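You operate a simulated robot arm through the tools that you are given. There is no shell and no other tool. Be economical: measure what you need, move in short steps, check, and stop when the job is done.

The job below is to be done with a simulated two-armed robot. You get a single attempt, and the scene is never put back.

JOB
Brake the trolley, then carry its tray over and set both cups out.
Fine: tray and cups go at the table's leaf end; carry with both hands; the trolley rolls 3 cm at most.
Where things are to end (x, y in the base frame): oak tray within 6 cm of [44, -115]; green-sprig cup within 6 cm of [67, -94]; lilac-sprig cup within 6 cm of [78, -108].

Only the result counts: the job must be done as asked and must still hold three seconds after the hand-in. Knocking over, shifting, dropping, spilling or breaking anything else fails it.

ROBOT AND FRAMES
Two 7-joint arms with two-finger parallel grippers on one trunk, on a base that drives. Base frame: it is fixed to the floor where the robot stands at the start and does not move with it; the origin is under the middle of the robot, x ahead of it, y to its left, z up. Readings come in cm, degrees, newtons and seconds.
The left shoulder is at the start at [6, 18.9, 84.7], the right one opposite. With the tool pointing down near the work surface each hand reaches from about 10 to 36 cm from the robot's upright axis, wherever it stands, measured 20 degrees to its own side. Places, roughly: brake lever [40, 0, 30]; end of the dining table [50, -120, 80]; oak tray [80, 0, 70]. Payload 3.43 kg a hand.
The tool frame of a hand sits at the grasp point between the pads (the TCP): z along the fingers, y along the line on which they close. The tips reach 3 cm beyond it. The gripper opens to 9.4 cm. The fingers are 2.8 cm wide and 1 cm thick; the gripper's body (5 by 9.6 cm) begins 5.5 cm behind the TCP.
Orientation is told as [roll, pitch, yaw] about the base's x, y, z axes, in that order, counted from this pose: with the fingers straight down and closing along the base's y, the tool's x points along the base's -x, its y along +y and its z along -z.

CONTROLS
- The arms move only by the tool drive_tool. It takes "left_increments", "right_increments" or both (then of equal length, played together; a hand with none holds still); each is a list of rows, each a list of 7 numbers: the closure in counts, from 0 (fully open) to 255 (shut), then the shift along the tool's x, y, z in units of 200 mm (1.0 is 200 mm), then the turn, a rotation vector about the tool's x, y, z in units of 120 degrees (1.0 is 120 degrees). In form: [[grip, dx, dy, dz, ax, ay, az], ...]. A call has 1 to 10 rows; each row is the pose to reach, as a shift and turn from the pose commanded when the call began, along the tool's axes at that moment. A call with a number of a shift or a turn outside -1 to 1 is refused whole. A row lasts 0.2 s, in which the tool goes at most 5 cm and 8.6 degrees; a call with a longer step from one row to the next is refused whole, and so is a gripper value outside its range. Where a pose cannot be reached the arm comes as near as it can. A force on the tool above 40 N (or 10 N above the force at the start of the call, whichever is more), or a blocked arm, ends the call early, and 0.2 s more pass. Each finger travels about 15.3 cm/s and halts on what it meets, pressing with about 25 N; the grip force reading is that of the motor and also rises with nothing between the fingers. The clock runs only during rows and for 0.2 s after the last one: add rows that repeat a pose to give the fingers time. The reply holds the time, the measured pose of the TCP, the force on the tool along the base axes, the opening and the grip force, in the units named above and with some noise, with the torque about the TCP (base axes, N m) and any sound that the robot's microphone picked up.
- Cameras (640 x 400 px; columns grow to the right, rows downward): "scene" is now at [-0.4, -0.15, 139.46]; the picture's right is [0.07, -1.00, 0.00], its down [-0.81, -0.06, -0.58] and it looks along [0.58, 0.04, -0.82] (base axes); focal length 261 px, centre (320, 200). "left" rides on the left gripper at [7.6, -1.4, -10.3] in its tool frame; the picture's right is [0.18, 0.98, 0.00], its down [-0.75, 0.14, -0.64] and it looks along [-0.63, 0.12, 0.77] (tool axes); focal length 243 px, centre (320, 200). "right" rides on the right gripper at [7.6, 1.4, -10.3] in its tool frame; the picture's right is [-0.18, 0.98, 0.00], its down [-0.75, -0.14, -0.64] and it looks along [-0.63, -0.12, 0.77] (tool axes); focal length 243 px, centre (320, 200). There is no depth. A picture from a camera that has moved, and an enlarged one, comes with that camera's place and axes in the base frame and with its lens. The place of the scene camera against the robot may be out by one fixed shift of up to 2.5 cm in any direction.
- grab_frame(camera): a new picture of that camera. The clock stands still meanwhile.
- raise_lower(by): slides the trunk up (or, below 0, down) by that many cm; the arms and the scene camera ride with it, the base frame stays. It gives what a move gives, with no picture.
- base_move(legs): drives the robot by 1 to 6 legs, each [ahead, left, turn to the left] in cm, cm and degrees, along the robot's own axes; the way and the turn of a leg run together, so that a leg with both is an arc; at most 150 cm and 180 degrees a leg. The arms and the cameras ride along, it lands a little off, and it stops where it bumps. It gives what a move gives.
- pan_tilt(pan, tilt): turns the head with the scene camera to pan (to the left, within 86 degrees either way) and tilt (down, from -29 to 69), counted from straight ahead of the robot. It gives what a move gives.
- zoom(camera, box): a new picture of the part [left, top, right, bottom] of that camera's present view, enlarged. The clock stands still meanwhile.
- hand_in(): hands the job in; it is judged then, once.

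Go step by step. Nothing tells you exact positions but the pictures and the camera data: compare them with the known pose of the tool, close in by small moves and look again before you grip or let go. The budget is 120 turns and 88 pictures, counting those below and the enlarged ones. Unless the task says otherwise, let go and move clear before handing in, and close with one line.

The tools are called by a JSON object that holds its "fn" and its "kwargs". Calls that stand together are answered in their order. drive_tool: Moves the arms, as the interface text tells. Its arguments: {"type":"object","properties":{"left_increments":{"type":"array"},"right_increments":{"type":"array"}},"required":[]} The other tools are called the same way: raise_lower (by) slides the trunk up or down; base_move (legs) drives the base; pan_tilt (pan, tilt) turns the head that bears the scene camera; grab_frame (camera) takes a picture; zoom (camera, box) takes an enlarged picture of a part of a camera's view; hand_in () hands the job in.

At the start:

```text
t: 0.0
left_ee_pos: [40.82, 20.59, 89.7]
left_tcp_rot: [0.0, -0.1, -0.1]
left_force: [-0.2, 0.3, -0.4]
left_wrist_torque: [-0.01, 0.03, -0.03]
left_grip_width: 9.39
left_finger_force: 0.0
right_ee_pos: [31.63, -14.87, 92.49]
right_tcp_rot: [0.0, -0.1, 0.0]
right_force: [0.5, -1.9, 0.6]
right_wrist_torque: [-0.01, -0.01, -0.01]
right_grip_width: 9.43
right_finger_force: 0.0
trunk travel left (down, up): [-51.9, 47.1]
robot x, y, heading: [-0.18, 0.17, -0.1]
head pan, tilt: [4.1, 54.7]
```

scene: 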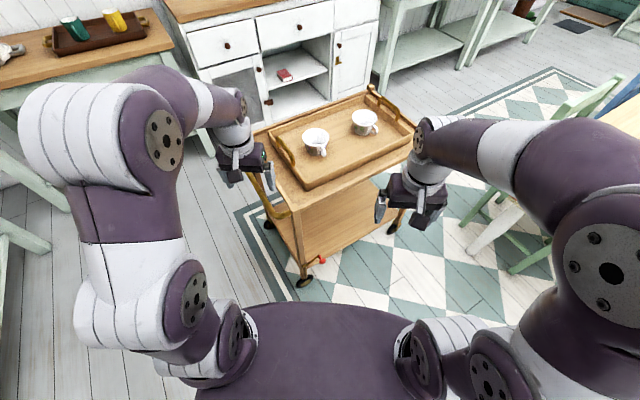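
right: 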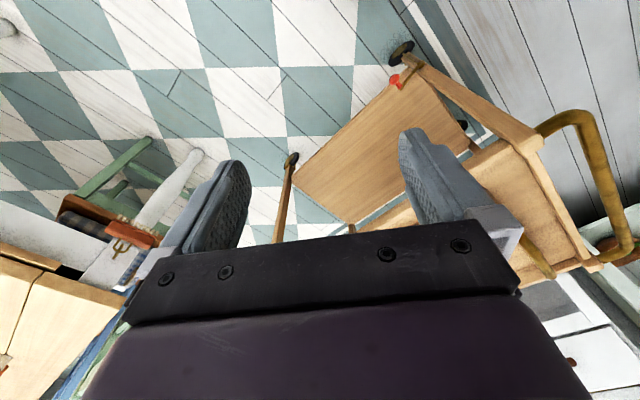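
left: 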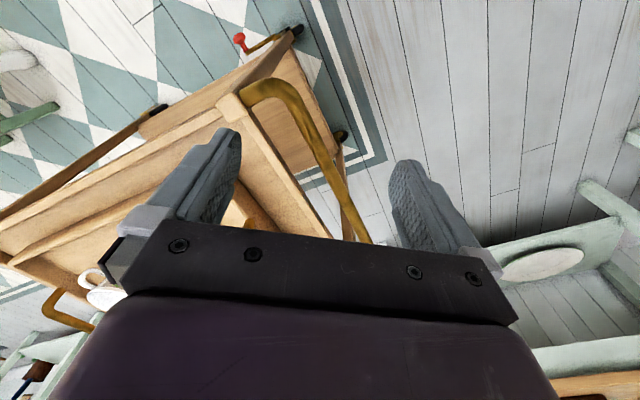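

I see the trolley ahead with the oak tray and two cups on it, and a red-knobbed brake lever low at its near side. I look closer at the tray and the brake first.

{"fn": "zoom", "kwargs": {"camera": "scene", "box": [230, 70, 430, 195]}}

{"fn": "zoom", "kwargs": {"camera": "scene", "box": [260, 200, 420, 300]}}

{"fn": "zoom", "kwargs": {"camera": "left", "box": [200, 0, 360, 100]}}

```text
3.20 times, centred on (330, 132) of scene
camera zoom: at [-0.4, -0.15, 139.46], right [0.07, -1.0, 0.0], down [-0.81, -0.06, -0.58], along [0.58, 0.04, -0.82], focal length 836 px, centre (288, 416)
```

zoom: 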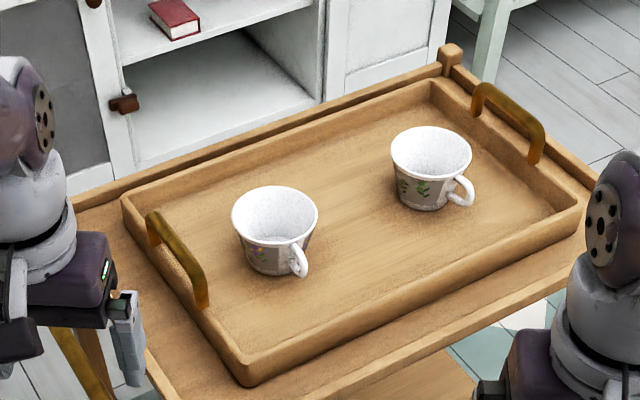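

```text
4.00 times, centred on (340, 250) of scene
camera zoom: at [-0.4, -0.15, 139.46], right [0.07, -1.0, 0.0], down [-0.81, -0.06, -0.58], along [0.58, 0.04, -0.82], focal length 1045 px, centre (240, 0)
```

zoom: 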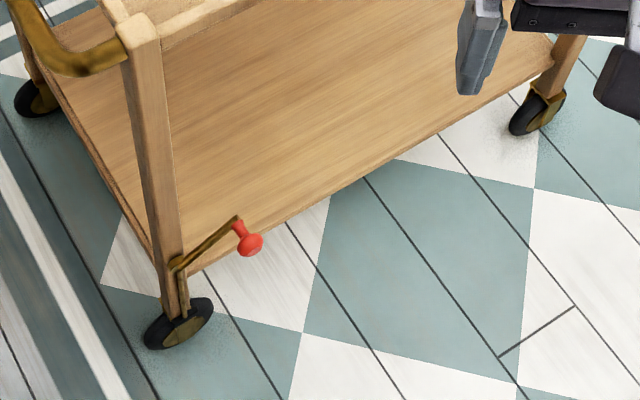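

```text
4.00 times, centred on (280, 50) of left
camera zoom: at [33.32, 19.09, 99.78], right [-0.18, 0.98, 0.0], down [0.75, 0.14, 0.64], along [0.63, 0.12, -0.77], focal length 970 px, centre (480, 800)
```

zoom: 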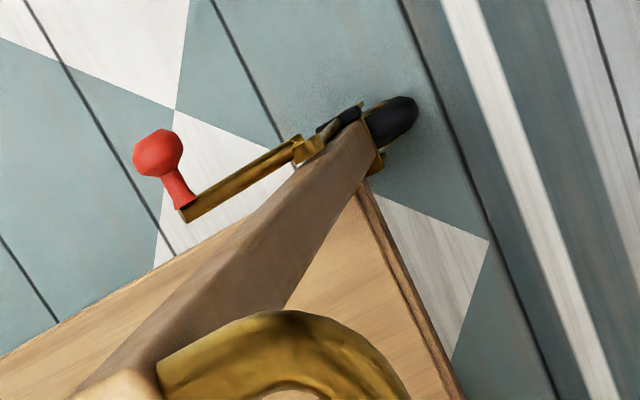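

The knob triangulates to about [44, 2, 31], with the lever's pivot at [43, 9.6, 27]. Now I look at the table to the right.

{"fn": "pan_tilt", "kwargs": {"pan": -65, "tilt": 35}}

{"fn": "grab_frame", "kwargs": {"camera": "scene"}}

```text
t: 1.4
left_ee_pos: [40.78, 20.62, 89.51]
left_tcp_rot: [-0.1, 0.1, 0.0]
left_force: [0.2, 0.4, -0.1]
left_wrist_torque: [-0.03, 0.01, 0.01]
left_grip_width: 9.38
left_finger_force: 0.0
right_ee_pos: [31.57, -15.04, 92.37]
right_tcp_rot: [0.0, 0.0, 0.1]
right_force: [-0.8, 0.4, -0.1]
right_wrist_torque: [0.0, 0.0, 0.02]
right_grip_width: 9.4
right_finger_force: 0.1
trunk travel left (down, up): [-51.9, 47.1]
robot x, y, heading: [0.16, 0.16, 0.1]
head pan, tilt: [-65.0, 35.0]
```

```text
81 pictures are left
camera scene: at [-3.88, -8.65, 142.25], right [-0.91, -0.42, 0.0], down [-0.24, 0.52, -0.82], along [0.35, -0.74, -0.57], focal length 261 px, centre (320, 200)
```

scene: 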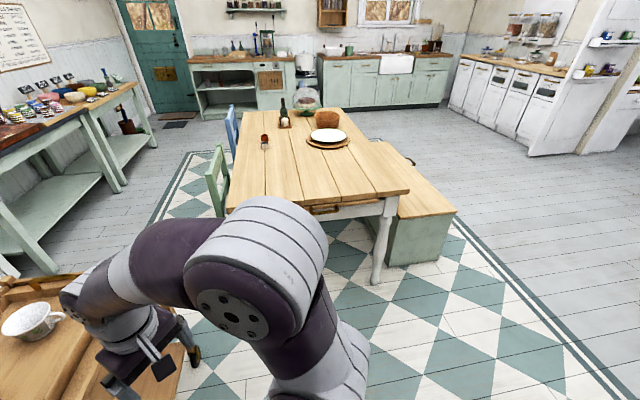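

The table lies at an angle, with its near end from about [2, -117] to [70, -71]. I look closely at that end and what stands on it.

{"fn": "zoom", "kwargs": {"camera": "scene", "box": [180, 80, 480, 290]}}

{"fn": "zoom", "kwargs": {"camera": "scene", "box": [280, 160, 440, 260]}}

```text
1.90 times, centred on (330, 185) of scene
camera zoom: at [-3.88, -8.65, 142.25], right [-0.91, -0.42, 0.0], down [-0.24, 0.52, -0.82], along [0.35, -0.74, -0.57], focal length 498 px, centre (301, 229)
```

zoom: 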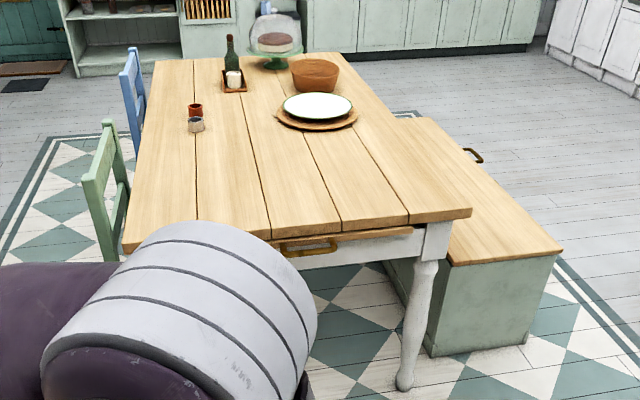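

```text
4.00 times, centred on (360, 210) of scene
camera zoom: at [-3.88, -8.65, 142.25], right [-0.91, -0.42, 0.0], down [-0.24, 0.52, -0.82], along [0.35, -0.74, -0.57], focal length 1045 px, centre (160, 160)
```

zoom: 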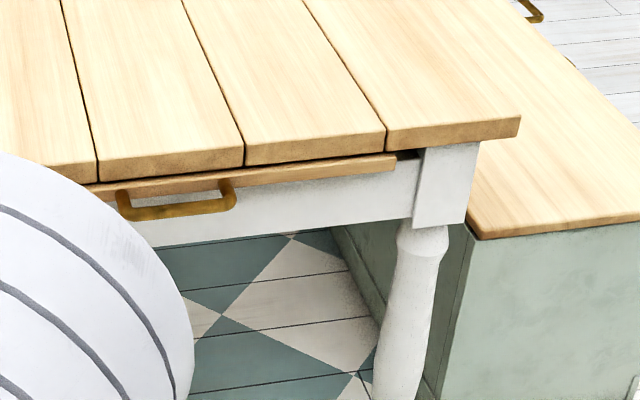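

The table's near end is the leaf end and its top is already wide enough for all targets. First I draw both hands back before driving to square up with the trolley.

{"fn": "drive_tool", "kwargs": {"left_increments": [[128, 0.22, -0.08, 0, 0, 0, 0], [255, 0.44, -0.16, 0, 0, 0, 0], [255, 0.65, -0.25, 0, 0, 0, 0]], "right_increments": [[0, 0.11, 0, 0, 0, 0, 0], [0, 0.22, 0, 0, 0, 0, 0], [0, 0.33, 0, 0, 0, 0, 0]]}}

{"fn": "base_move", "kwargs": {"legs": [[0, 0, 34.5], [0, -35.6, 0]]}}

{"fn": "pan_tilt", "kwargs": {"pan": 0, "tilt": 58}}

{"fn": "grab_frame", "kwargs": {"camera": "scene"}}

{"fn": "grab_frame", "kwargs": {"camera": "left"}}

```text
t: 2.2
left_ee_pos: [27.74, 15.87, 89.49]
left_tcp_rot: [0.0, -0.1, -0.1]
left_force: [-1.1, -0.6, -0.1]
left_wrist_torque: [-0.01, -0.03, -0.02]
left_grip_width: 0.0
left_finger_force: 25.3
right_ee_pos: [24.72, -14.85, 92.54]
right_tcp_rot: [0.1, -0.1, 0.1]
right_force: [-0.7, 0.6, 0.2]
right_wrist_torque: [-0.02, 0.0, 0.01]
right_grip_width: 9.39
right_finger_force: 0.0
trunk travel left (down, up): [-51.9, 47.1]
robot x, y, heading: [0.16, 0.13, -0.1]
head pan, tilt: [-65.0, 35.0]
```

```text
t: 6.1
left_ee_pos: [34.3, -0.97, 89.41]
left_tcp_rot: [0.0, 0.0, 33.7]
left_force: [-0.7, -0.7, -1.0]
left_wrist_torque: [-0.01, 0.02, 0.0]
left_grip_width: 0.0
left_finger_force: 25.3
right_ee_pos: [48.92, -28.18, 92.36]
right_tcp_rot: [0.0, 0.0, 33.6]
right_force: [-0.5, -1.6, 0.4]
right_wrist_torque: [0.02, 0.01, -0.01]
right_grip_width: 9.38
right_finger_force: 0.1
trunk travel left (down, up): [-51.9, 47.1]
robot x, y, heading: [19.42, -29.41, 34.1]
head pan, tilt: [-65.0, 35.0]
```

```text
t: 7.5
left_ee_pos: [34.22, -0.83, 89.42]
left_tcp_rot: [0.0, 0.1, 33.7]
left_force: [0.4, 0.0, 0.1]
left_wrist_torque: [0.02, 0.0, 0.0]
left_grip_width: 0.01
left_finger_force: 25.1
right_ee_pos: [48.92, -28.1, 92.36]
right_tcp_rot: [-0.1, 0.0, 33.7]
right_force: [-0.1, 0.5, -0.2]
right_wrist_torque: [-0.03, 0.0, 0.01]
right_grip_width: 9.41
right_finger_force: 0.2
trunk travel left (down, up): [-51.9, 47.1]
robot x, y, heading: [19.61, -29.67, 33.7]
head pan, tilt: [0.0, 58.0]
```

```text
78 pictures are left
camera scene: at [18.96, -29.69, 139.06], right [0.55, -0.83, 0.0], down [-0.71, -0.47, -0.53], along [0.44, 0.29, -0.85], focal length 261 px, centre (320, 200)
```

scene: 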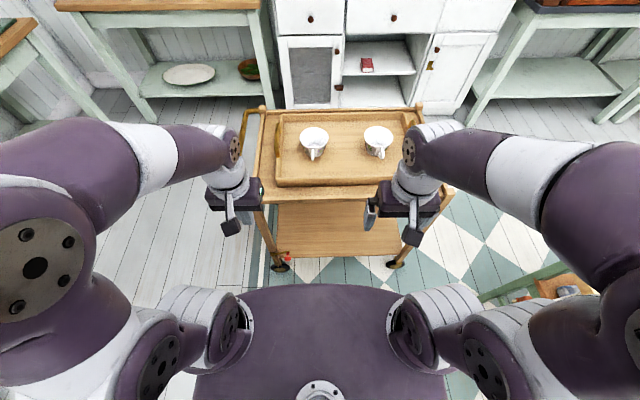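

```text
77 pictures are left
camera left: at [28.78, -6.38, 99.71], right [-0.7, 0.72, 0.0], down [0.55, 0.54, 0.64], along [0.46, 0.45, -0.77], focal length 243 px, centre (320, 200)
```

left: 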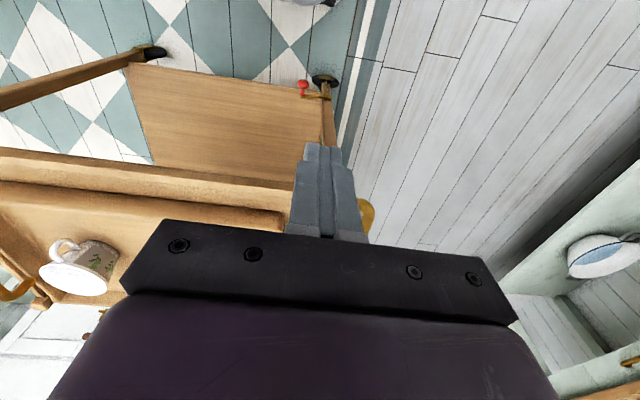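

The robot now faces the trolley squarely and the knob lies about 38 cm ahead, 12.5 cm left. I lower the trunk with the hands kept in front of the trolley, then look.

{"fn": "raise_lower", "kwargs": {"by": -47}}

{"fn": "grab_frame", "kwargs": {"camera": "left"}}

{"fn": "grab_frame", "kwargs": {"camera": "scene"}}

```text
refused: -47 is not a number from -40 to 40
```

```text
76 pictures are left
camera left: at [28.78, -6.38, 99.71], right [-0.7, 0.72, 0.0], down [0.55, 0.54, 0.64], along [0.46, 0.45, -0.77], focal length 243 px, centre (320, 200)
```

left: 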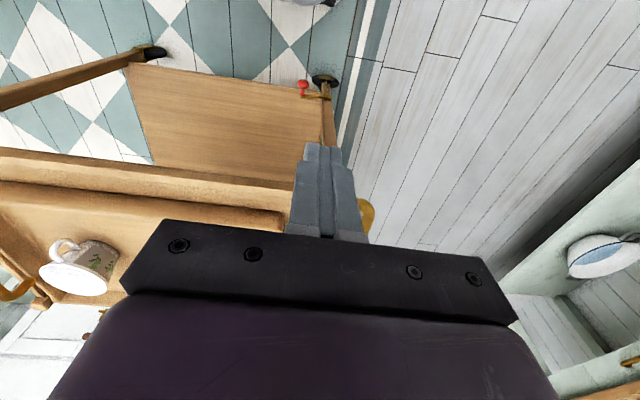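

```text
75 pictures are left
camera scene: at [18.96, -29.69, 139.06], right [0.55, -0.83, 0.0], down [-0.71, -0.47, -0.53], along [0.44, 0.29, -0.85], focal length 261 px, centre (320, 200)
```

scene: 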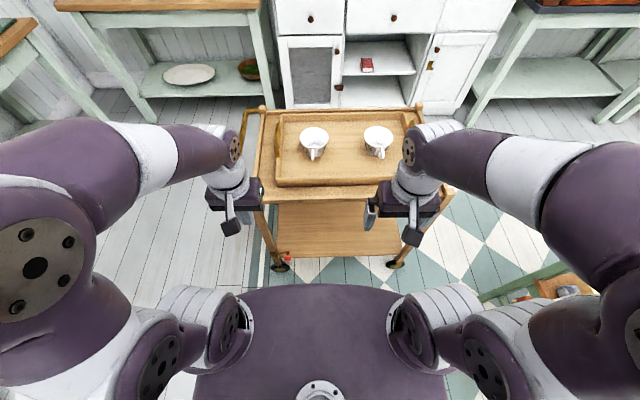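

The single slide is limited to 40 cm, so I lower in two steps and look again.

{"fn": "raise_lower", "kwargs": {"by": -30}}

{"fn": "raise_lower", "kwargs": {"by": -17}}

{"fn": "grab_frame", "kwargs": {"camera": "left"}}

```text
t: 10.5
left_ee_pos: [34.27, -0.92, 59.35]
left_tcp_rot: [-0.1, 0.0, 33.7]
left_force: [0.4, 0.8, 0.0]
left_wrist_torque: [0.02, 0.02, 0.0]
left_grip_width: 0.0
left_finger_force: 25.5
right_ee_pos: [48.8, -28.16, 62.45]
right_tcp_rot: [-0.1, 0.1, 33.8]
right_force: [0.4, 0.1, -0.6]
right_wrist_torque: [0.0, -0.02, 0.0]
right_grip_width: 9.41
right_finger_force: 0.2
trunk travel left (down, up): [-21.9, 77.1]
robot x, y, heading: [19.68, -29.34, 33.7]
head pan, tilt: [0.0, 58.0]
```

```text
t: 12.4
left_ee_pos: [34.25, -0.82, 42.52]
left_tcp_rot: [0.0, 0.1, 33.8]
left_force: [0.9, 0.6, -0.1]
left_wrist_torque: [0.03, 0.03, 0.02]
left_grip_width: 0.0
left_finger_force: 24.5
right_ee_pos: [48.84, -28.07, 45.4]
right_tcp_rot: [0.1, 0.0, 33.8]
right_force: [-1.0, 0.6, 1.0]
right_wrist_torque: [0.0, -0.01, 0.03]
right_grip_width: 9.41
right_finger_force: 0.0
trunk travel left (down, up): [-4.9, 94.1]
robot x, y, heading: [19.89, -29.09, 33.7]
head pan, tilt: [0.0, 58.0]
```

```text
74 pictures are left
camera left: at [28.78, -6.38, 52.72], right [-0.7, 0.72, 0.0], down [0.55, 0.54, 0.64], along [0.46, 0.45, -0.77], focal length 243 px, centre (320, 200)
```

left: 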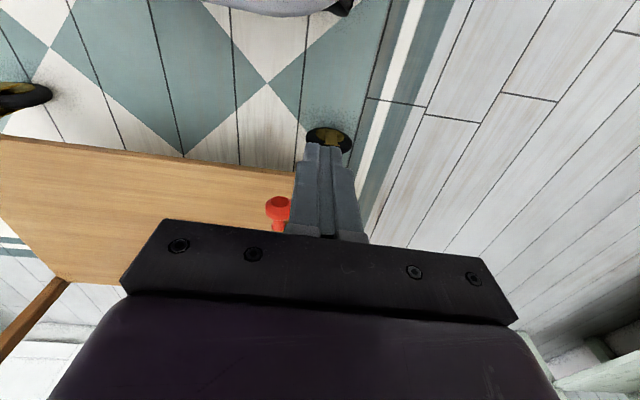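

The knob re-triangulates to about [44.1, 2.5, 33.5]. I drive 6 cm closer and bring the closed left fingers above it.

{"fn": "base_move", "kwargs": {"legs": [[6, 0, 0]]}}

{"fn": "grab_frame", "kwargs": {"camera": "left"}}

```text
t: 13.4
left_ee_pos: [39.31, 2.48, 42.48]
left_tcp_rot: [-0.1, 0.1, 33.9]
left_force: [0.9, -0.4, 0.2]
left_wrist_torque: [0.01, 0.0, -0.03]
left_grip_width: 0.0
left_finger_force: 25.2
right_ee_pos: [53.89, -24.77, 45.5]
right_tcp_rot: [0.0, 0.0, 33.8]
right_force: [0.0, 0.7, 0.3]
right_wrist_torque: [-0.01, -0.02, -0.05]
right_grip_width: 9.4
right_finger_force: 0.0
trunk travel left (down, up): [-4.9, 94.1]
robot x, y, heading: [24.72, -25.89, 33.7]
head pan, tilt: [0.0, 58.0]
```

```text
73 pictures are left
camera left: at [33.81, -3.04, 52.72], right [-0.7, 0.72, 0.0], down [0.55, 0.54, 0.64], along [0.46, 0.45, -0.77], focal length 243 px, centre (320, 200)
```

left: 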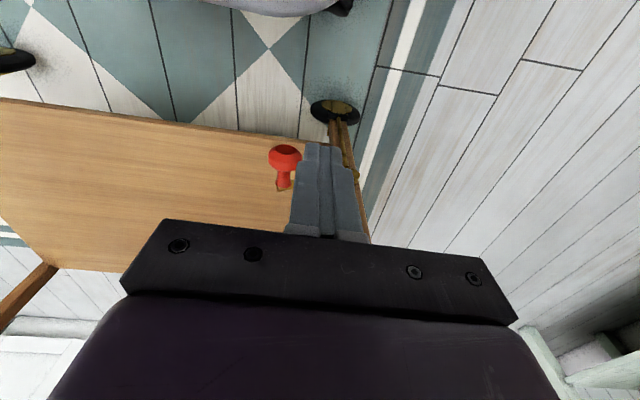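

The knob stays at about [43.7, 2.3, 34], 3.5 cm ahead and 2.6 cm right of the fingers. I move over it at this height and check.

{"fn": "drive_tool", "kwargs": {"left_increments": [[255, -0.09, -0.065, 0, 0, 0, 0], [255, -0.18, -0.13, 0, 0, 0, 0], [255, -0.18, -0.13, 0, 0, 0, 0]]}}

{"fn": "zoom", "kwargs": {"camera": "left", "box": [240, 80, 400, 180]}}

{"fn": "zoom", "kwargs": {"camera": "right", "box": [320, 0, 640, 200]}}

```text
t: 14.2
left_ee_pos: [43.69, 2.39, 42.37]
left_tcp_rot: [0.0, 0.0, 33.7]
left_force: [0.7, 0.7, 0.6]
left_wrist_torque: [-0.03, 0.01, -0.02]
left_grip_width: 0.0
left_finger_force: 24.9
right_ee_pos: [53.88, -24.58, 45.4]
right_tcp_rot: [0.0, 0.0, 33.8]
right_force: [0.3, 1.1, -0.8]
right_wrist_torque: [0.02, -0.04, 0.02]
right_grip_width: 9.4
right_finger_force: 0.1
trunk travel left (down, up): [-4.9, 94.1]
robot x, y, heading: [24.76, -26.07, 33.8]
head pan, tilt: [0.0, 58.0]
```

```text
4.00 times, centred on (320, 130) of left
camera zoom: at [38.27, -3.1, 52.64], right [-0.7, 0.72, 0.0], down [0.55, 0.54, 0.64], along [0.46, 0.45, -0.77], focal length 970 px, centre (320, 480)
```

zoom: 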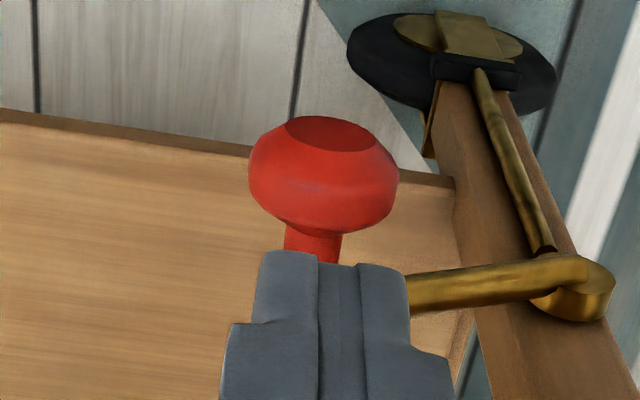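

```text
2.00 times, centred on (480, 100) of right
camera zoom: at [46.68, -27.74, 55.76], right [-0.39, 0.92, 0.0], down [0.71, 0.3, 0.64], along [0.59, 0.25, -0.77], focal length 485 px, centre (0, 400)
```

zoom: 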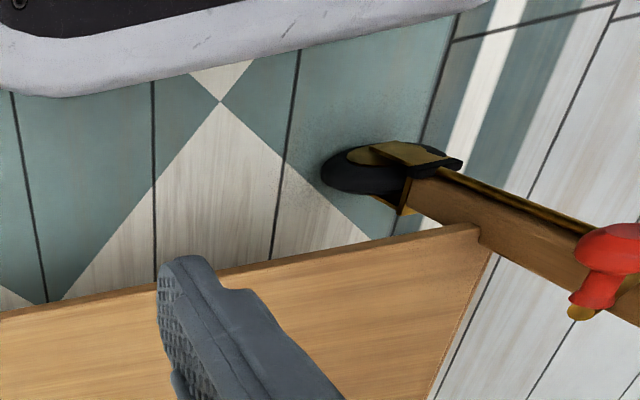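

The fingertips are right above the ball; a rod runs from the lever down to the wheel, so pressing down should brake. I press straight down in small steps.

{"fn": "drive_tool", "kwargs": {"left_increments": [[255, 0, 0, 0.1, 0, 0, 0], [255, 0, 0, 0.17, 0, 0, 0], [255, 0, 0, 0.21, 0, 0, 0], [255, 0, 0, 0.25, 0, 0, 0], [255, 0, 0, 0.29, 0, 0, 0], [255, 0, 0, 0.32, 0, 0, 0]]}}

{"fn": "zoom", "kwargs": {"camera": "left", "box": [240, 80, 400, 180]}}

```text
t: 15.6
left_ee_pos: [43.68, 2.35, 36.01]
left_tcp_rot: [-0.1, 0.1, 33.7]
left_force: [-0.4, 0.3, -0.3]
left_wrist_torque: [-0.04, 0.0, -0.02]
left_grip_width: 0.0
left_finger_force: 25.1
right_ee_pos: [53.79, -24.78, 45.47]
right_tcp_rot: [0.0, 0.0, 33.7]
right_force: [0.2, -0.4, -1.4]
right_wrist_torque: [0.0, 0.02, -0.02]
right_grip_width: 9.37
right_finger_force: 0.1
trunk travel left (down, up): [-4.9, 94.1]
robot x, y, heading: [24.98, -25.98, 33.5]
head pan, tilt: [0.0, 58.0]
```

```text
4.00 times, centred on (320, 130) of left
camera zoom: at [38.23, -3.18, 46.29], right [-0.7, 0.72, 0.0], down [0.55, 0.54, 0.64], along [0.46, 0.45, -0.77], focal length 970 px, centre (320, 480)
```

zoom: 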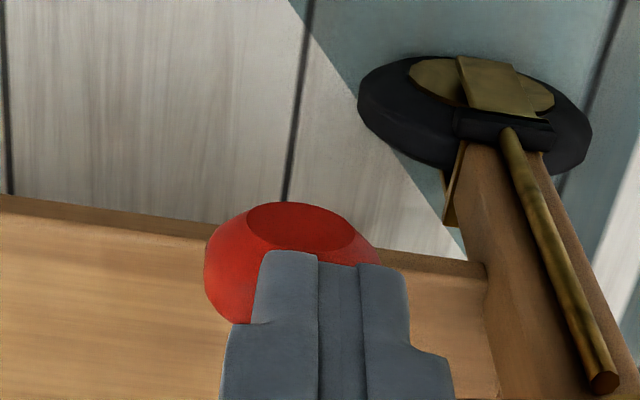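

No contact yet; the ball is slightly lower and 0.7 cm to the right. I correct and continue pressing down.

{"fn": "drive_tool", "kwargs": {"left_increments": [[255, 0, -0.035, 0, 0, 0, 0], [255, 0, -0.035, 0.03, 0, 0, 0], [255, 0, -0.035, 0.06, 0, 0, 0], [255, 0, -0.035, 0.09, 0, 0, 0], [255, 0, -0.035, 0.12, 0, 0, 0], [255, 0, -0.035, 0.15, 0, 0, 0], [255, 0, -0.035, 0.18, 0, 0, 0]]}}

{"fn": "zoom", "kwargs": {"camera": "left", "box": [240, 80, 400, 180]}}

```text
t: 17.2
left_ee_pos: [43.96, 1.75, 32.43]
left_tcp_rot: [0.1, 0.0, 33.7]
left_force: [0.5, -1.2, -0.5]
left_wrist_torque: [0.01, -0.02, 0.0]
left_grip_width: 0.02
left_finger_force: 24.3
right_ee_pos: [53.81, -24.79, 45.51]
right_tcp_rot: [0.0, 0.0, 33.7]
right_force: [0.1, -0.7, 0.3]
right_wrist_torque: [0.02, 0.0, -0.02]
right_grip_width: 9.41
right_finger_force: 0.0
trunk travel left (down, up): [-4.9, 94.1]
robot x, y, heading: [24.72, -26.24, 33.6]
head pan, tilt: [0.0, 58.0]
```

```text
4.00 times, centred on (320, 130) of left
camera zoom: at [38.61, -3.83, 42.7], right [-0.7, 0.72, 0.0], down [0.55, 0.54, 0.64], along [0.46, 0.45, -0.77], focal length 970 px, centre (320, 480)
```

zoom: 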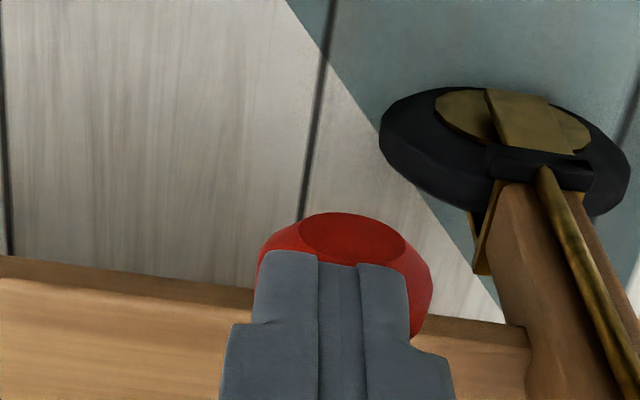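

No force reading yet though the ball seems lower. I check the lever from the right hand and scene cameras.

{"fn": "zoom", "kwargs": {"camera": "right", "box": [480, 40, 640, 140]}}

{"fn": "grab_frame", "kwargs": {"camera": "scene"}}

```text
4.00 times, centred on (560, 90) of right
camera zoom: at [46.68, -27.74, 55.76], right [-0.39, 0.92, 0.0], down [0.71, 0.3, 0.64], along [0.59, 0.25, -0.77], focal length 970 px, centre (-640, 640)
```

zoom: 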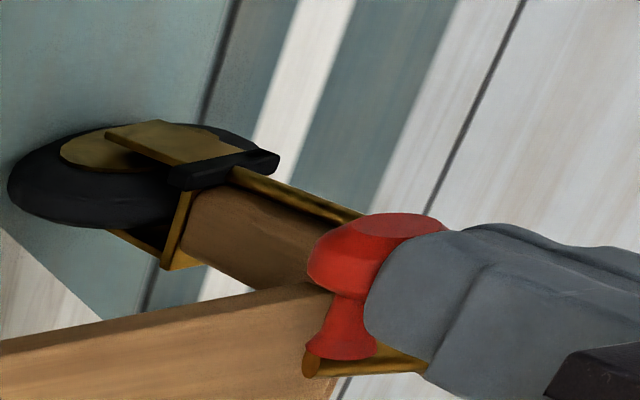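

```text
67 pictures are left
camera scene: at [23.98, -26.33, 92.05], right [0.55, -0.83, 0.0], down [-0.71, -0.47, -0.53], along [0.44, 0.29, -0.85], focal length 261 px, centre (320, 200)
```

scene: 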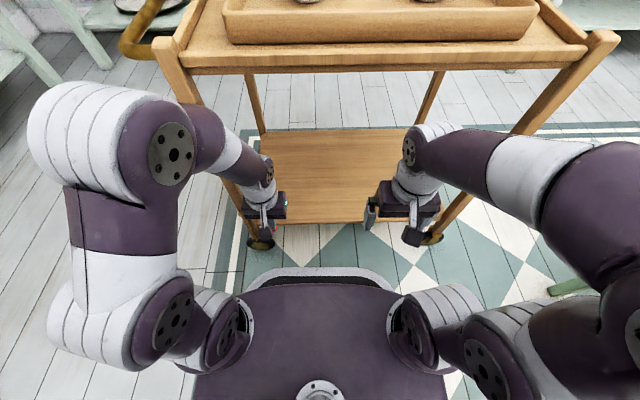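

The fingertips are resting on the ball and it has moved down noticeably. I keep pressing until it resists or clicks.

{"fn": "drive_tool", "kwargs": {"left_increments": [[255, 0, 0, 0.03, 0, 0, 0], [255, 0, 0, 0.06, 0, 0, 0], [255, 0, 0, 0.09, 0, 0, 0], [255, 0, 0, 0.12, 0, 0, 0], [255, 0, 0, 0.15, 0, 0, 0], [255, 0, 0, 0.18, 0, 0, 0], [255, 0, 0, 0.21, 0, 0, 0]]}}

{"fn": "zoom", "kwargs": {"camera": "right", "box": [440, 20, 640, 145]}}

{"fn": "zoom", "kwargs": {"camera": "left", "box": [240, 80, 400, 180]}}

```text
t: 18.3
left_ee_pos: [44.16, 1.69, 30.13]
left_tcp_rot: [0.0, -0.2, 33.6]
left_force: [-7.2, -6.9, 35.9]
left_wrist_torque: [0.02, 0.51, 0.11]
left_grip_width: 0.0
left_finger_force: 25.0
right_ee_pos: [53.72, -24.79, 45.38]
right_tcp_rot: [0.0, -0.2, 33.6]
right_force: [-0.1, 0.1, -0.1]
right_wrist_torque: [-0.01, -0.02, 0.01]
right_grip_width: 9.39
right_finger_force: 0.1
trunk travel left (down, up): [-4.9, 94.1]
robot x, y, heading: [24.71, -26.01, 33.6]
head pan, tilt: [0.0, 58.0]
stopped in row 5 (left hand): the force on the tool passed its limit at 51 N (the readings are from after the stop); the commanded pose is now the measured one
```

```text
3.20 times, centred on (540, 82) of right
camera zoom: at [46.61, -27.83, 55.85], right [-0.39, 0.92, 0.0], down [0.7, 0.3, 0.64], along [0.59, 0.25, -0.77], focal length 776 px, centre (-384, 576)
```

zoom: 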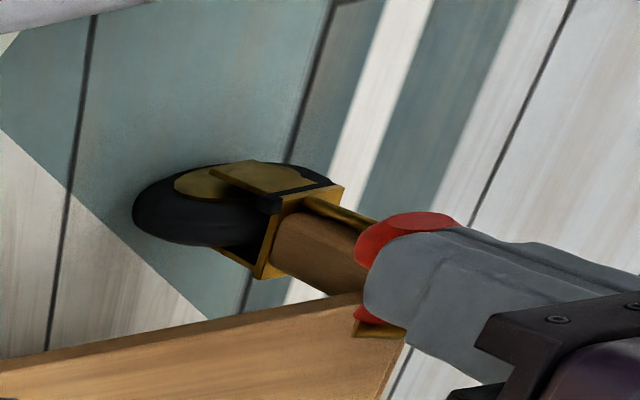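

```text
4.00 times, centred on (320, 130) of left
camera zoom: at [38.7, -3.82, 40.4], right [-0.7, 0.72, 0.0], down [0.55, 0.53, 0.65], along [0.46, 0.45, -0.76], focal length 970 px, centre (320, 480)
```

zoom: 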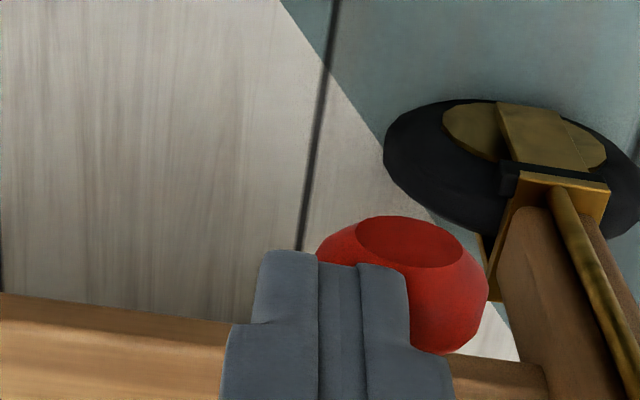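

The lever has met a firm stop at about 51 N, and the shoe has shifted at the wheel. I lift the hand off and see whether it stays.

{"fn": "drive_tool", "kwargs": {"left_increments": [[255, 0, 0, -0.1, 0, 0, 0], [255, 0, 0, -0.3, 0, 0, 0], [255, 0, 0, -0.45, 0, 0, 0], [255, 0, 0, -0.45, 0, 0, 0]]}}

{"fn": "zoom", "kwargs": {"camera": "right", "box": [440, 20, 640, 145]}}

{"fn": "zoom", "kwargs": {"camera": "left", "box": [240, 80, 400, 180]}}

```text
t: 19.3
left_ee_pos: [44.32, 1.64, 38.99]
left_tcp_rot: [0.0, -0.1, 33.7]
left_force: [-0.3, -0.2, -0.5]
left_wrist_torque: [-0.01, 0.01, 0.01]
left_grip_width: 0.0
left_finger_force: 24.7
right_ee_pos: [53.92, -24.59, 45.47]
right_tcp_rot: [0.0, 0.0, 33.7]
right_force: [0.1, -0.7, -0.8]
right_wrist_torque: [0.0, -0.01, 0.04]
right_grip_width: 9.41
right_finger_force: 0.1
trunk travel left (down, up): [-4.9, 94.1]
robot x, y, heading: [24.8, -26.42, 33.9]
head pan, tilt: [0.0, 58.0]
```

```text
3.20 times, centred on (540, 82) of right
camera zoom: at [46.68, -27.72, 55.76], right [-0.39, 0.92, 0.0], down [0.7, 0.3, 0.64], along [0.59, 0.25, -0.77], focal length 776 px, centre (-384, 576)
```

zoom: 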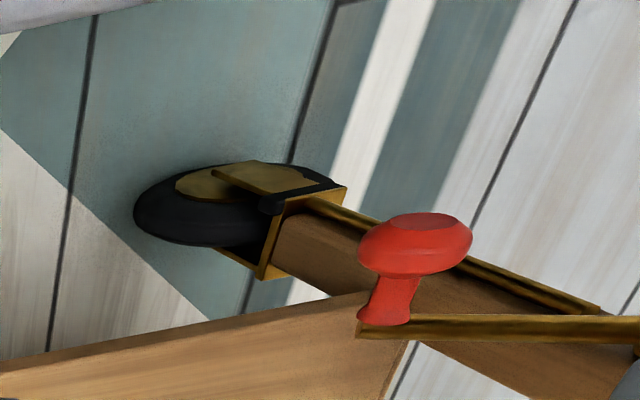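

```text
4.00 times, centred on (320, 130) of left
camera zoom: at [38.72, -3.8, 49.36], right [-0.7, 0.72, 0.0], down [0.55, 0.54, 0.64], along [0.46, 0.45, -0.77], focal length 970 px, centre (320, 480)
```

zoom: 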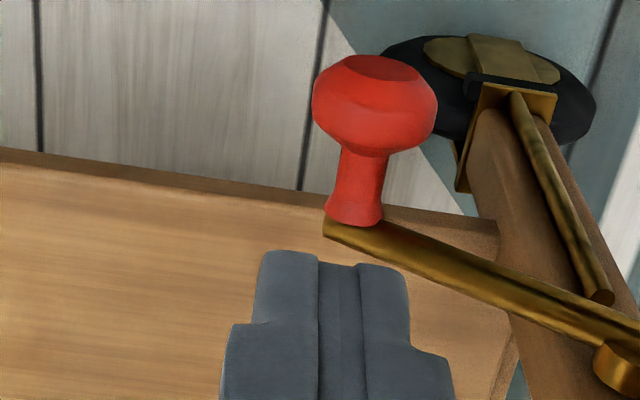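

The lever stays down and the shoe sits at the wheel; the ball is now near [43.5, 2.6, 26]. I press once more, centred on the ball, to be sure it is at its end stop.

{"fn": "drive_tool", "kwargs": {"left_increments": [[255, 0, 0.062, 0.12, 0, 0, 0], [255, 0, 0.062, 0.3, 0, 0, 0], [255, 0, 0.062, 0.4, 0, 0, 0], [255, 0, 0.062, 0.44, 0, 0, 0], [255, 0, 0.062, 0.47, 0, 0, 0], [255, 0, 0.062, 0.5, 0, 0, 0], [255, 0, 0.062, 0.53, 0, 0, 0], [255, 0, 0.062, 0.56, 0, 0, 0], [255, 0, 0.062, 0.6, 0, 0, 0]]}}

{"fn": "zoom", "kwargs": {"camera": "left", "box": [240, 80, 400, 180]}}

```text
t: 20.4
left_ee_pos: [43.55, 2.79, 30.3]
left_tcp_rot: [0.0, -0.3, 33.6]
left_force: [-8.7, -6.8, 35.6]
left_wrist_torque: [-0.23, 0.34, -0.01]
left_grip_width: 0.0
left_finger_force: 24.5
right_ee_pos: [53.75, -24.71, 45.72]
right_tcp_rot: [-0.1, -0.2, 33.8]
right_force: [0.7, -0.1, 0.0]
right_wrist_torque: [0.03, 0.0, 0.03]
right_grip_width: 9.39
right_finger_force: 0.1
trunk travel left (down, up): [-4.9, 94.1]
robot x, y, heading: [24.86, -26.34, 33.8]
head pan, tilt: [0.0, 58.0]
stopped in row 5 (left hand): the force on the tool passed its limit at 51 N (the readings are from after the stop); the commanded pose is now the measured one
```

```text
4.00 times, centred on (320, 130) of left
camera zoom: at [38.0, -2.77, 40.54], right [-0.7, 0.72, 0.0], down [0.55, 0.53, 0.65], along [0.46, 0.45, -0.76], focal length 970 px, centre (320, 480)
```

zoom: 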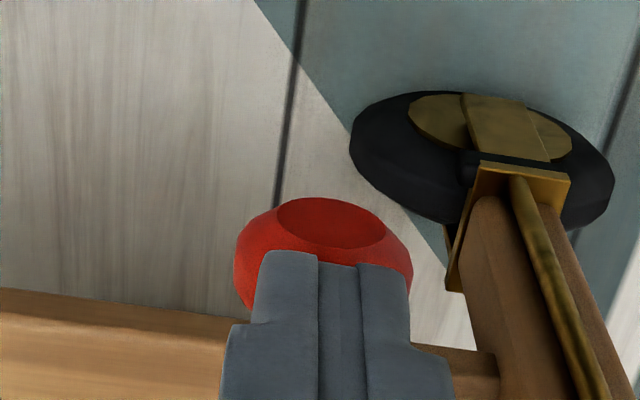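

It stops at the same height with the same force, so the brake is on. I lift off, draw back, and raise the trunk above the trolley again.

{"fn": "drive_tool", "kwargs": {"left_increments": [[255, 0, 0, -0.1, 0, 0, 0], [255, 0, 0, -0.3, 0, 0, 0], [255, 0, 0, -0.5, 0, 0, 0], [255, 0.2, 0, -0.6, 0, 0, 0], [255, 0.4, 0.1, -0.6, 0, 0, 0], [255, 0.5, 0.2, -0.6, 0, 0, 0], [255, 0.5, 0.2, -0.6, 0, 0, 0]]}}

{"fn": "base_move", "kwargs": {"legs": [[-4, 0, 0]]}}

{"fn": "raise_lower", "kwargs": {"by": 30}}

{"fn": "raise_lower", "kwargs": {"by": 22}}

{"fn": "grab_frame", "kwargs": {"camera": "scene"}}

```text
t: 22.0
left_ee_pos: [34.08, 1.19, 41.96]
left_tcp_rot: [0.0, -0.1, 33.7]
left_force: [0.0, -0.8, 0.5]
left_wrist_torque: [0.0, -0.02, -0.01]
left_grip_width: 0.04
left_finger_force: 24.9
left hand out of reach, approached as far as the arm can: row 6, 7
right_ee_pos: [53.96, -24.74, 45.5]
right_tcp_rot: [0.1, 0.0, 33.8]
right_force: [-0.3, -0.7, -0.1]
right_wrist_torque: [0.0, -0.02, -0.02]
right_grip_width: 9.38
right_finger_force: 0.1
trunk travel left (down, up): [-4.9, 94.1]
robot x, y, heading: [24.63, -25.97, 33.7]
head pan, tilt: [0.0, 58.0]
```

```text
t: 22.9
left_ee_pos: [30.82, -1.02, 41.89]
left_tcp_rot: [0.1, -0.2, 33.7]
left_force: [0.8, -0.7, 0.9]
left_wrist_torque: [0.01, -0.02, 0.01]
left_grip_width: 0.0
left_finger_force: 25.0
right_ee_pos: [50.54, -26.92, 45.5]
right_tcp_rot: [0.1, 0.0, 33.7]
right_force: [-0.9, 0.0, 0.4]
right_wrist_torque: [0.03, 0.0, -0.01]
right_grip_width: 9.41
right_finger_force: 0.0
trunk travel left (down, up): [-4.9, 94.1]
robot x, y, heading: [21.57, -28.76, 33.7]
head pan, tilt: [0.0, 58.0]
```

```text
t: 25.9
left_ee_pos: [30.8, -1.07, 71.89]
left_tcp_rot: [-0.1, -0.1, 33.6]
left_force: [0.2, 1.0, -0.7]
left_wrist_torque: [0.03, -0.01, -0.03]
left_grip_width: 0.0
left_finger_force: 24.7
right_ee_pos: [50.45, -26.99, 75.4]
right_tcp_rot: [0.0, 0.0, 33.7]
right_force: [0.4, 0.1, 0.6]
right_wrist_torque: [0.02, 0.02, -0.02]
right_grip_width: 9.42
right_finger_force: 0.1
trunk travel left (down, up): [-34.9, 64.1]
robot x, y, heading: [21.92, -28.1, 33.7]
head pan, tilt: [0.0, 58.0]
```

```text
t: 28.2
left_ee_pos: [30.9, -1.13, 93.97]
left_tcp_rot: [0.1, -0.1, 33.8]
left_force: [0.3, 0.9, -0.5]
left_wrist_torque: [0.0, -0.02, 0.0]
left_grip_width: 0.0
left_finger_force: 24.7
right_ee_pos: [50.4, -26.9, 97.49]
right_tcp_rot: [0.0, -0.1, 33.7]
right_force: [-0.4, -0.1, 1.1]
right_wrist_torque: [0.01, -0.03, 0.0]
right_grip_width: 9.41
right_finger_force: 0.1
trunk travel left (down, up): [-56.9, 42.1]
robot x, y, heading: [21.35, -28.48, 33.9]
head pan, tilt: [0.0, 58.0]
```

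```text
61 pictures are left
camera scene: at [20.6, -28.56, 144.05], right [0.56, -0.83, 0.0], down [-0.71, -0.47, -0.53], along [0.44, 0.29, -0.85], focal length 261 px, centre (320, 200)
```

scene: 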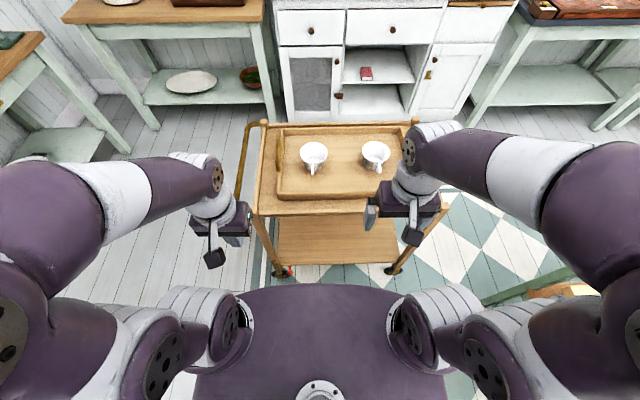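

The brake is set and we are above the trolley again. I zoom in on the tray to locate its handles.

{"fn": "zoom", "kwargs": {"camera": "scene", "box": [240, 110, 440, 235]}}

{"fn": "grab_frame", "kwargs": {"camera": "right"}}

{"fn": "grab_frame", "kwargs": {"camera": "left"}}

```text
3.20 times, centred on (340, 172) of scene
camera zoom: at [20.6, -28.56, 144.05], right [0.56, -0.83, 0.0], down [-0.71, -0.47, -0.53], along [0.44, 0.29, -0.85], focal length 836 px, centre (256, 288)
```

zoom: 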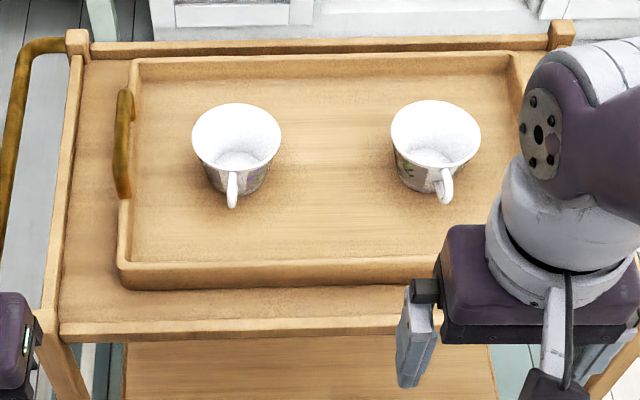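

```text
59 pictures are left
camera right: at [43.31, -29.95, 107.75], right [-0.39, 0.92, 0.0], down [0.7, 0.3, 0.64], along [0.59, 0.25, -0.77], focal length 243 px, centre (320, 200)
```

right: 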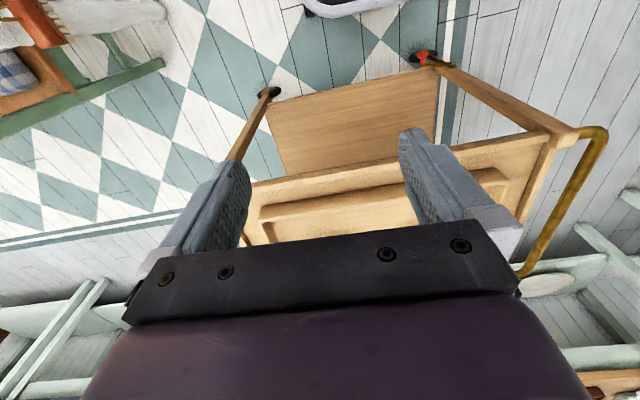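

```text
58 pictures are left
camera left: at [25.28, -6.64, 104.19], right [-0.7, 0.72, 0.0], down [0.55, 0.54, 0.64], along [0.46, 0.45, -0.77], focal length 243 px, centre (320, 200)
```

left: 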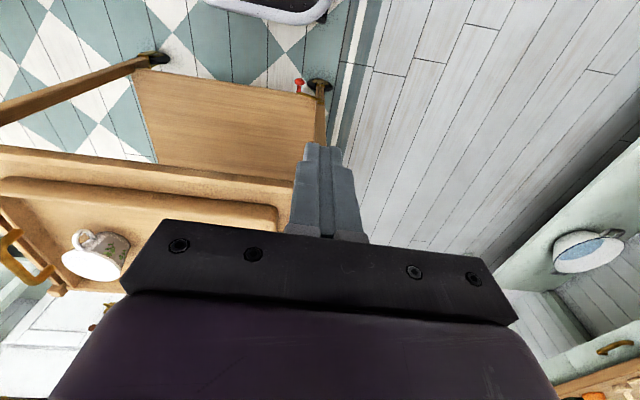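

The tray's handles are about 45 cm apart, centred near [76, -2]. Before shifting right I check the clearance to the green chair on that side.

{"fn": "pan_tilt", "kwargs": {"pan": -60, "tilt": 50}}

{"fn": "grab_frame", "kwargs": {"camera": "scene"}}

```text
t: 29.5
left_ee_pos: [30.8, -1.05, 93.96]
left_tcp_rot: [0.1, -0.1, 33.8]
left_force: [0.6, -0.1, 0.3]
left_wrist_torque: [0.01, -0.01, 0.02]
left_grip_width: 0.01
left_finger_force: 24.8
right_ee_pos: [50.58, -26.87, 97.48]
right_tcp_rot: [0.0, 0.0, 33.8]
right_force: [-0.8, 0.3, -0.2]
right_wrist_torque: [-0.02, 0.0, 0.02]
right_grip_width: 9.38
right_finger_force: 0.0
trunk travel left (down, up): [-56.9, 42.1]
robot x, y, heading: [21.47, -28.3, 33.7]
head pan, tilt: [-60.0, 50.0]
```

```text
57 pictures are left
camera scene: at [21.78, -35.79, 145.07], right [-0.44, -0.9, 0.0], down [-0.69, 0.34, -0.64], along [0.58, -0.28, -0.77], focal length 261 px, centre (320, 200)
```

scene: 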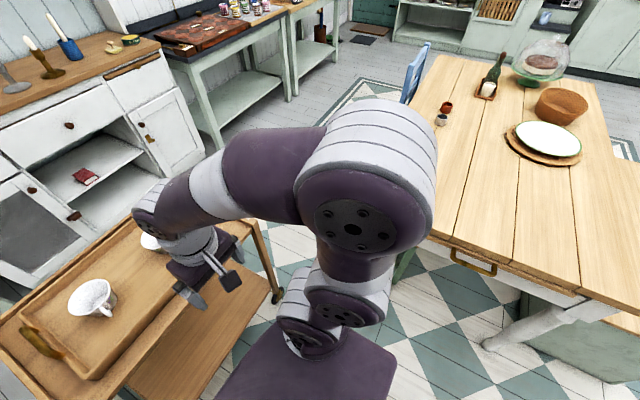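

The chair stays clear by my estimate. I turn the head back, drive closer and 10 cm right to centre on the tray, hands high.

{"fn": "pan_tilt", "kwargs": {"pan": 0, "tilt": 55}}

{"fn": "base_move", "kwargs": {"legs": [[0, 0, 1.2], [0, -10, 0], [11, 0, 0]]}}

{"fn": "grab_frame", "kwargs": {"camera": "scene"}}

```text
t: 30.8
left_ee_pos: [30.77, -1.12, 94.01]
left_tcp_rot: [0.0, -0.2, 33.6]
left_force: [-0.3, 0.0, 0.2]
left_wrist_torque: [-0.03, 0.0, -0.02]
left_grip_width: 0.0
left_finger_force: 25.5
right_ee_pos: [50.5, -26.91, 97.45]
right_tcp_rot: [-0.1, 0.0, 33.6]
right_force: [0.3, -0.5, 1.2]
right_wrist_torque: [0.06, -0.01, -0.03]
right_grip_width: 9.39
right_finger_force: 0.1
trunk travel left (down, up): [-56.9, 42.1]
robot x, y, heading: [21.36, -28.52, 33.6]
head pan, tilt: [0.0, 55.0]
```

```text
t: 33.1
left_ee_pos: [44.89, -2.55, 93.92]
left_tcp_rot: [0.0, 0.0, 35.0]
left_force: [0.3, -0.1, -0.7]
left_wrist_torque: [0.02, 0.02, -0.03]
left_grip_width: 0.01
left_finger_force: 24.7
right_ee_pos: [65.19, -27.85, 97.55]
right_tcp_rot: [0.1, 0.0, 35.0]
right_force: [0.2, 1.1, 0.3]
right_wrist_torque: [-0.02, 0.02, -0.01]
right_grip_width: 9.42
right_finger_force: 0.0
trunk travel left (down, up): [-56.9, 42.1]
robot x, y, heading: [36.12, -30.04, 35.1]
head pan, tilt: [0.0, 55.0]
```

```text
56 pictures are left
camera scene: at [35.65, -29.96, 144.42], right [0.57, -0.82, 0.0], down [-0.67, -0.47, -0.57], along [0.47, 0.33, -0.82], focal length 261 px, centre (320, 200)
```

scene: 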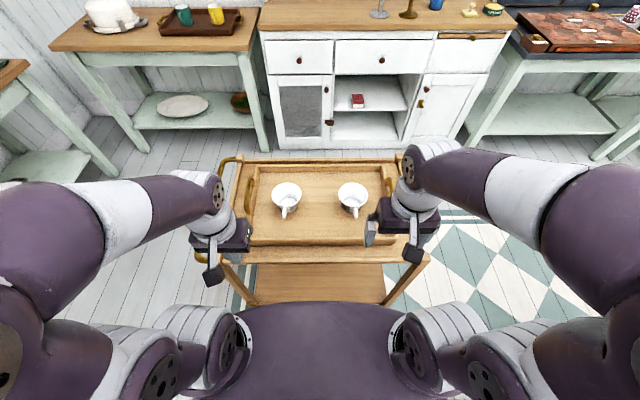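

The robot is squared to the tray about 48 cm behind its centre line. I reach both hands forward and outward at height, with grippers open, tilting the fingers a little forward.

{"fn": "drive_tool", "kwargs": {"left_increments": [[0, -0.17, 0.05, 0, 0, -0.05, 0], [0, -0.34, 0.1, 0, 0, -0.1, 0], [0, -0.51, 0.15, 0, 0, -0.15, 0], [0, -0.68, 0.2, 0, 0, -0.2, 0], [0, -0.85, 0.23, 0, 0, -0.25, 0], [0, -0.85, 0.23, 0, 0, -0.25, 0]], "right_increments": [[0, -0.15, -0.08, 0, 0, -0.05, 0], [0, -0.3, -0.16, 0, 0, -0.1, 0], [0, -0.45, -0.24, 0, 0, -0.15, 0], [0, -0.6, -0.32, 0, 0, -0.2, 0], [0, -0.75, -0.38, 0, 0, -0.25, 0], [0, -0.75, -0.38, 0, 0, -0.25, 0]]}}

{"fn": "grab_frame", "kwargs": {"camera": "scene"}}

{"fn": "grab_frame", "kwargs": {"camera": "left"}}

{"fn": "grab_frame", "kwargs": {"camera": "right"}}

```text
t: 34.5
left_ee_pos: [56.09, 10.84, 93.98]
left_tcp_rot: [0.0, -30.2, 35.0]
left_force: [-0.3, 0.1, -0.5]
left_wrist_torque: [0.0, -0.02, 0.01]
left_grip_width: 9.37
left_finger_force: 0.0
right_ee_pos: [81.83, -25.77, 97.51]
right_tcp_rot: [0.0, -30.1, 35.0]
right_force: [-0.1, -0.9, -0.4]
right_wrist_torque: [-0.01, -0.03, 0.0]
right_grip_width: 9.4
right_finger_force: 0.0
trunk travel left (down, up): [-56.9, 42.1]
robot x, y, heading: [35.98, -29.95, 34.8]
head pan, tilt: [0.0, 55.0]
```

```text
55 pictures are left
camera scene: at [35.49, -30.1, 144.43], right [0.57, -0.82, 0.0], down [-0.67, -0.47, -0.57], along [0.47, 0.33, -0.82], focal length 261 px, centre (320, 200)
```

scene: 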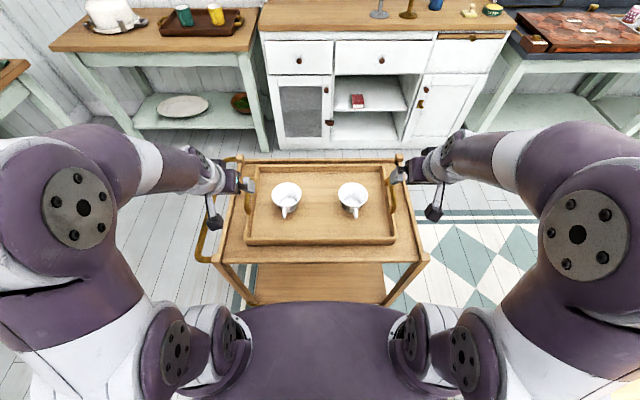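

```text
54 pictures are left
camera left: at [47.44, 2.91, 99.03], right [-0.69, 0.71, -0.09], down [0.19, 0.3, 0.93], along [0.69, 0.63, -0.35], focal length 243 px, centre (320, 200)
```

left: 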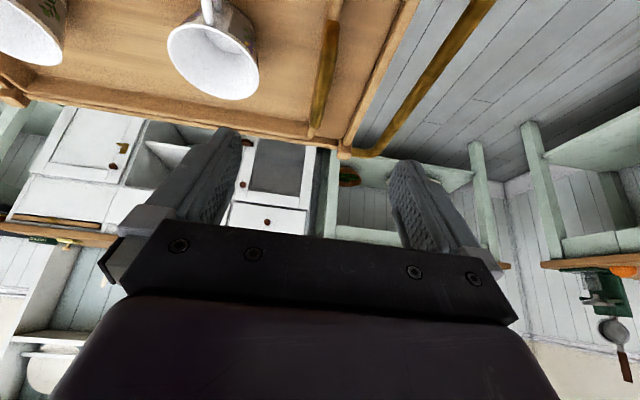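

```text
53 pictures are left
camera right: at [71.35, -31.21, 102.57], right [-0.43, 0.9, 0.09], down [0.35, 0.07, 0.93], along [0.83, 0.44, -0.35], focal length 243 px, centre (320, 200)
```

right: 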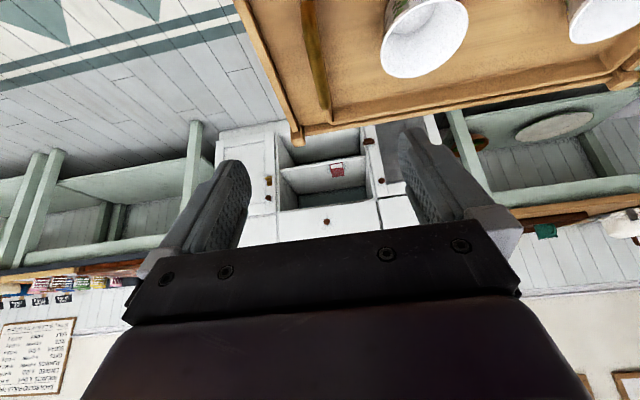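

Both hands reach there easily. I zoom in on both handles to triangulate them.

{"fn": "zoom", "kwargs": {"camera": "scene", "box": [210, 140, 435, 281]}}

{"fn": "zoom", "kwargs": {"camera": "left", "box": [240, 0, 440, 125]}}

{"fn": "zoom", "kwargs": {"camera": "right", "box": [220, 0, 420, 125]}}

```text
2.84 times, centred on (322, 210) of scene
camera zoom: at [35.49, -30.1, 144.43], right [0.57, -0.82, 0.0], down [-0.67, -0.47, -0.57], along [0.47, 0.33, -0.82], focal length 741 px, centre (313, 170)
```

zoom: 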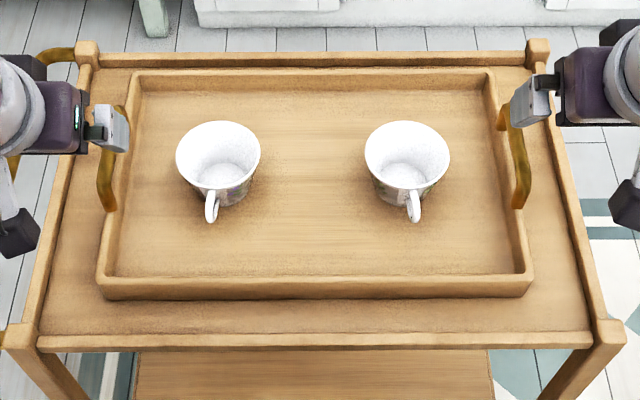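

```text
3.20 times, centred on (340, 62) of left
camera zoom: at [47.44, 2.91, 99.03], right [-0.69, 0.71, -0.09], down [0.19, 0.3, 0.93], along [0.69, 0.63, -0.35], focal length 776 px, centre (256, 640)
```

zoom: 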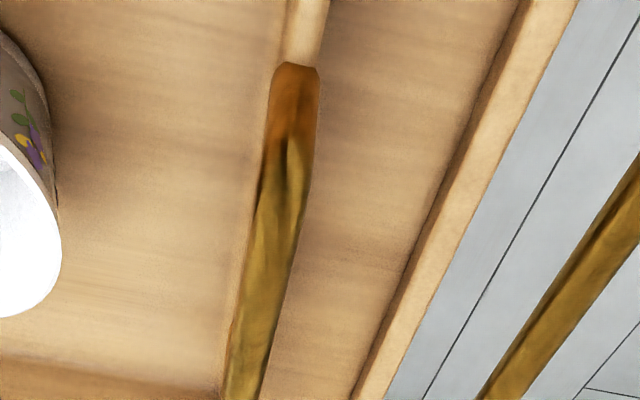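

```text
3.20 times, centred on (320, 62) of right
camera zoom: at [71.35, -31.21, 102.57], right [-0.43, 0.9, 0.09], down [0.35, 0.07, 0.93], along [0.83, 0.44, -0.35], focal length 776 px, centre (320, 640)
```

zoom: 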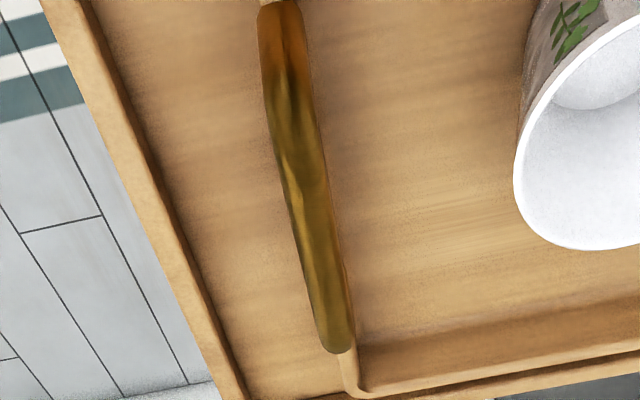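

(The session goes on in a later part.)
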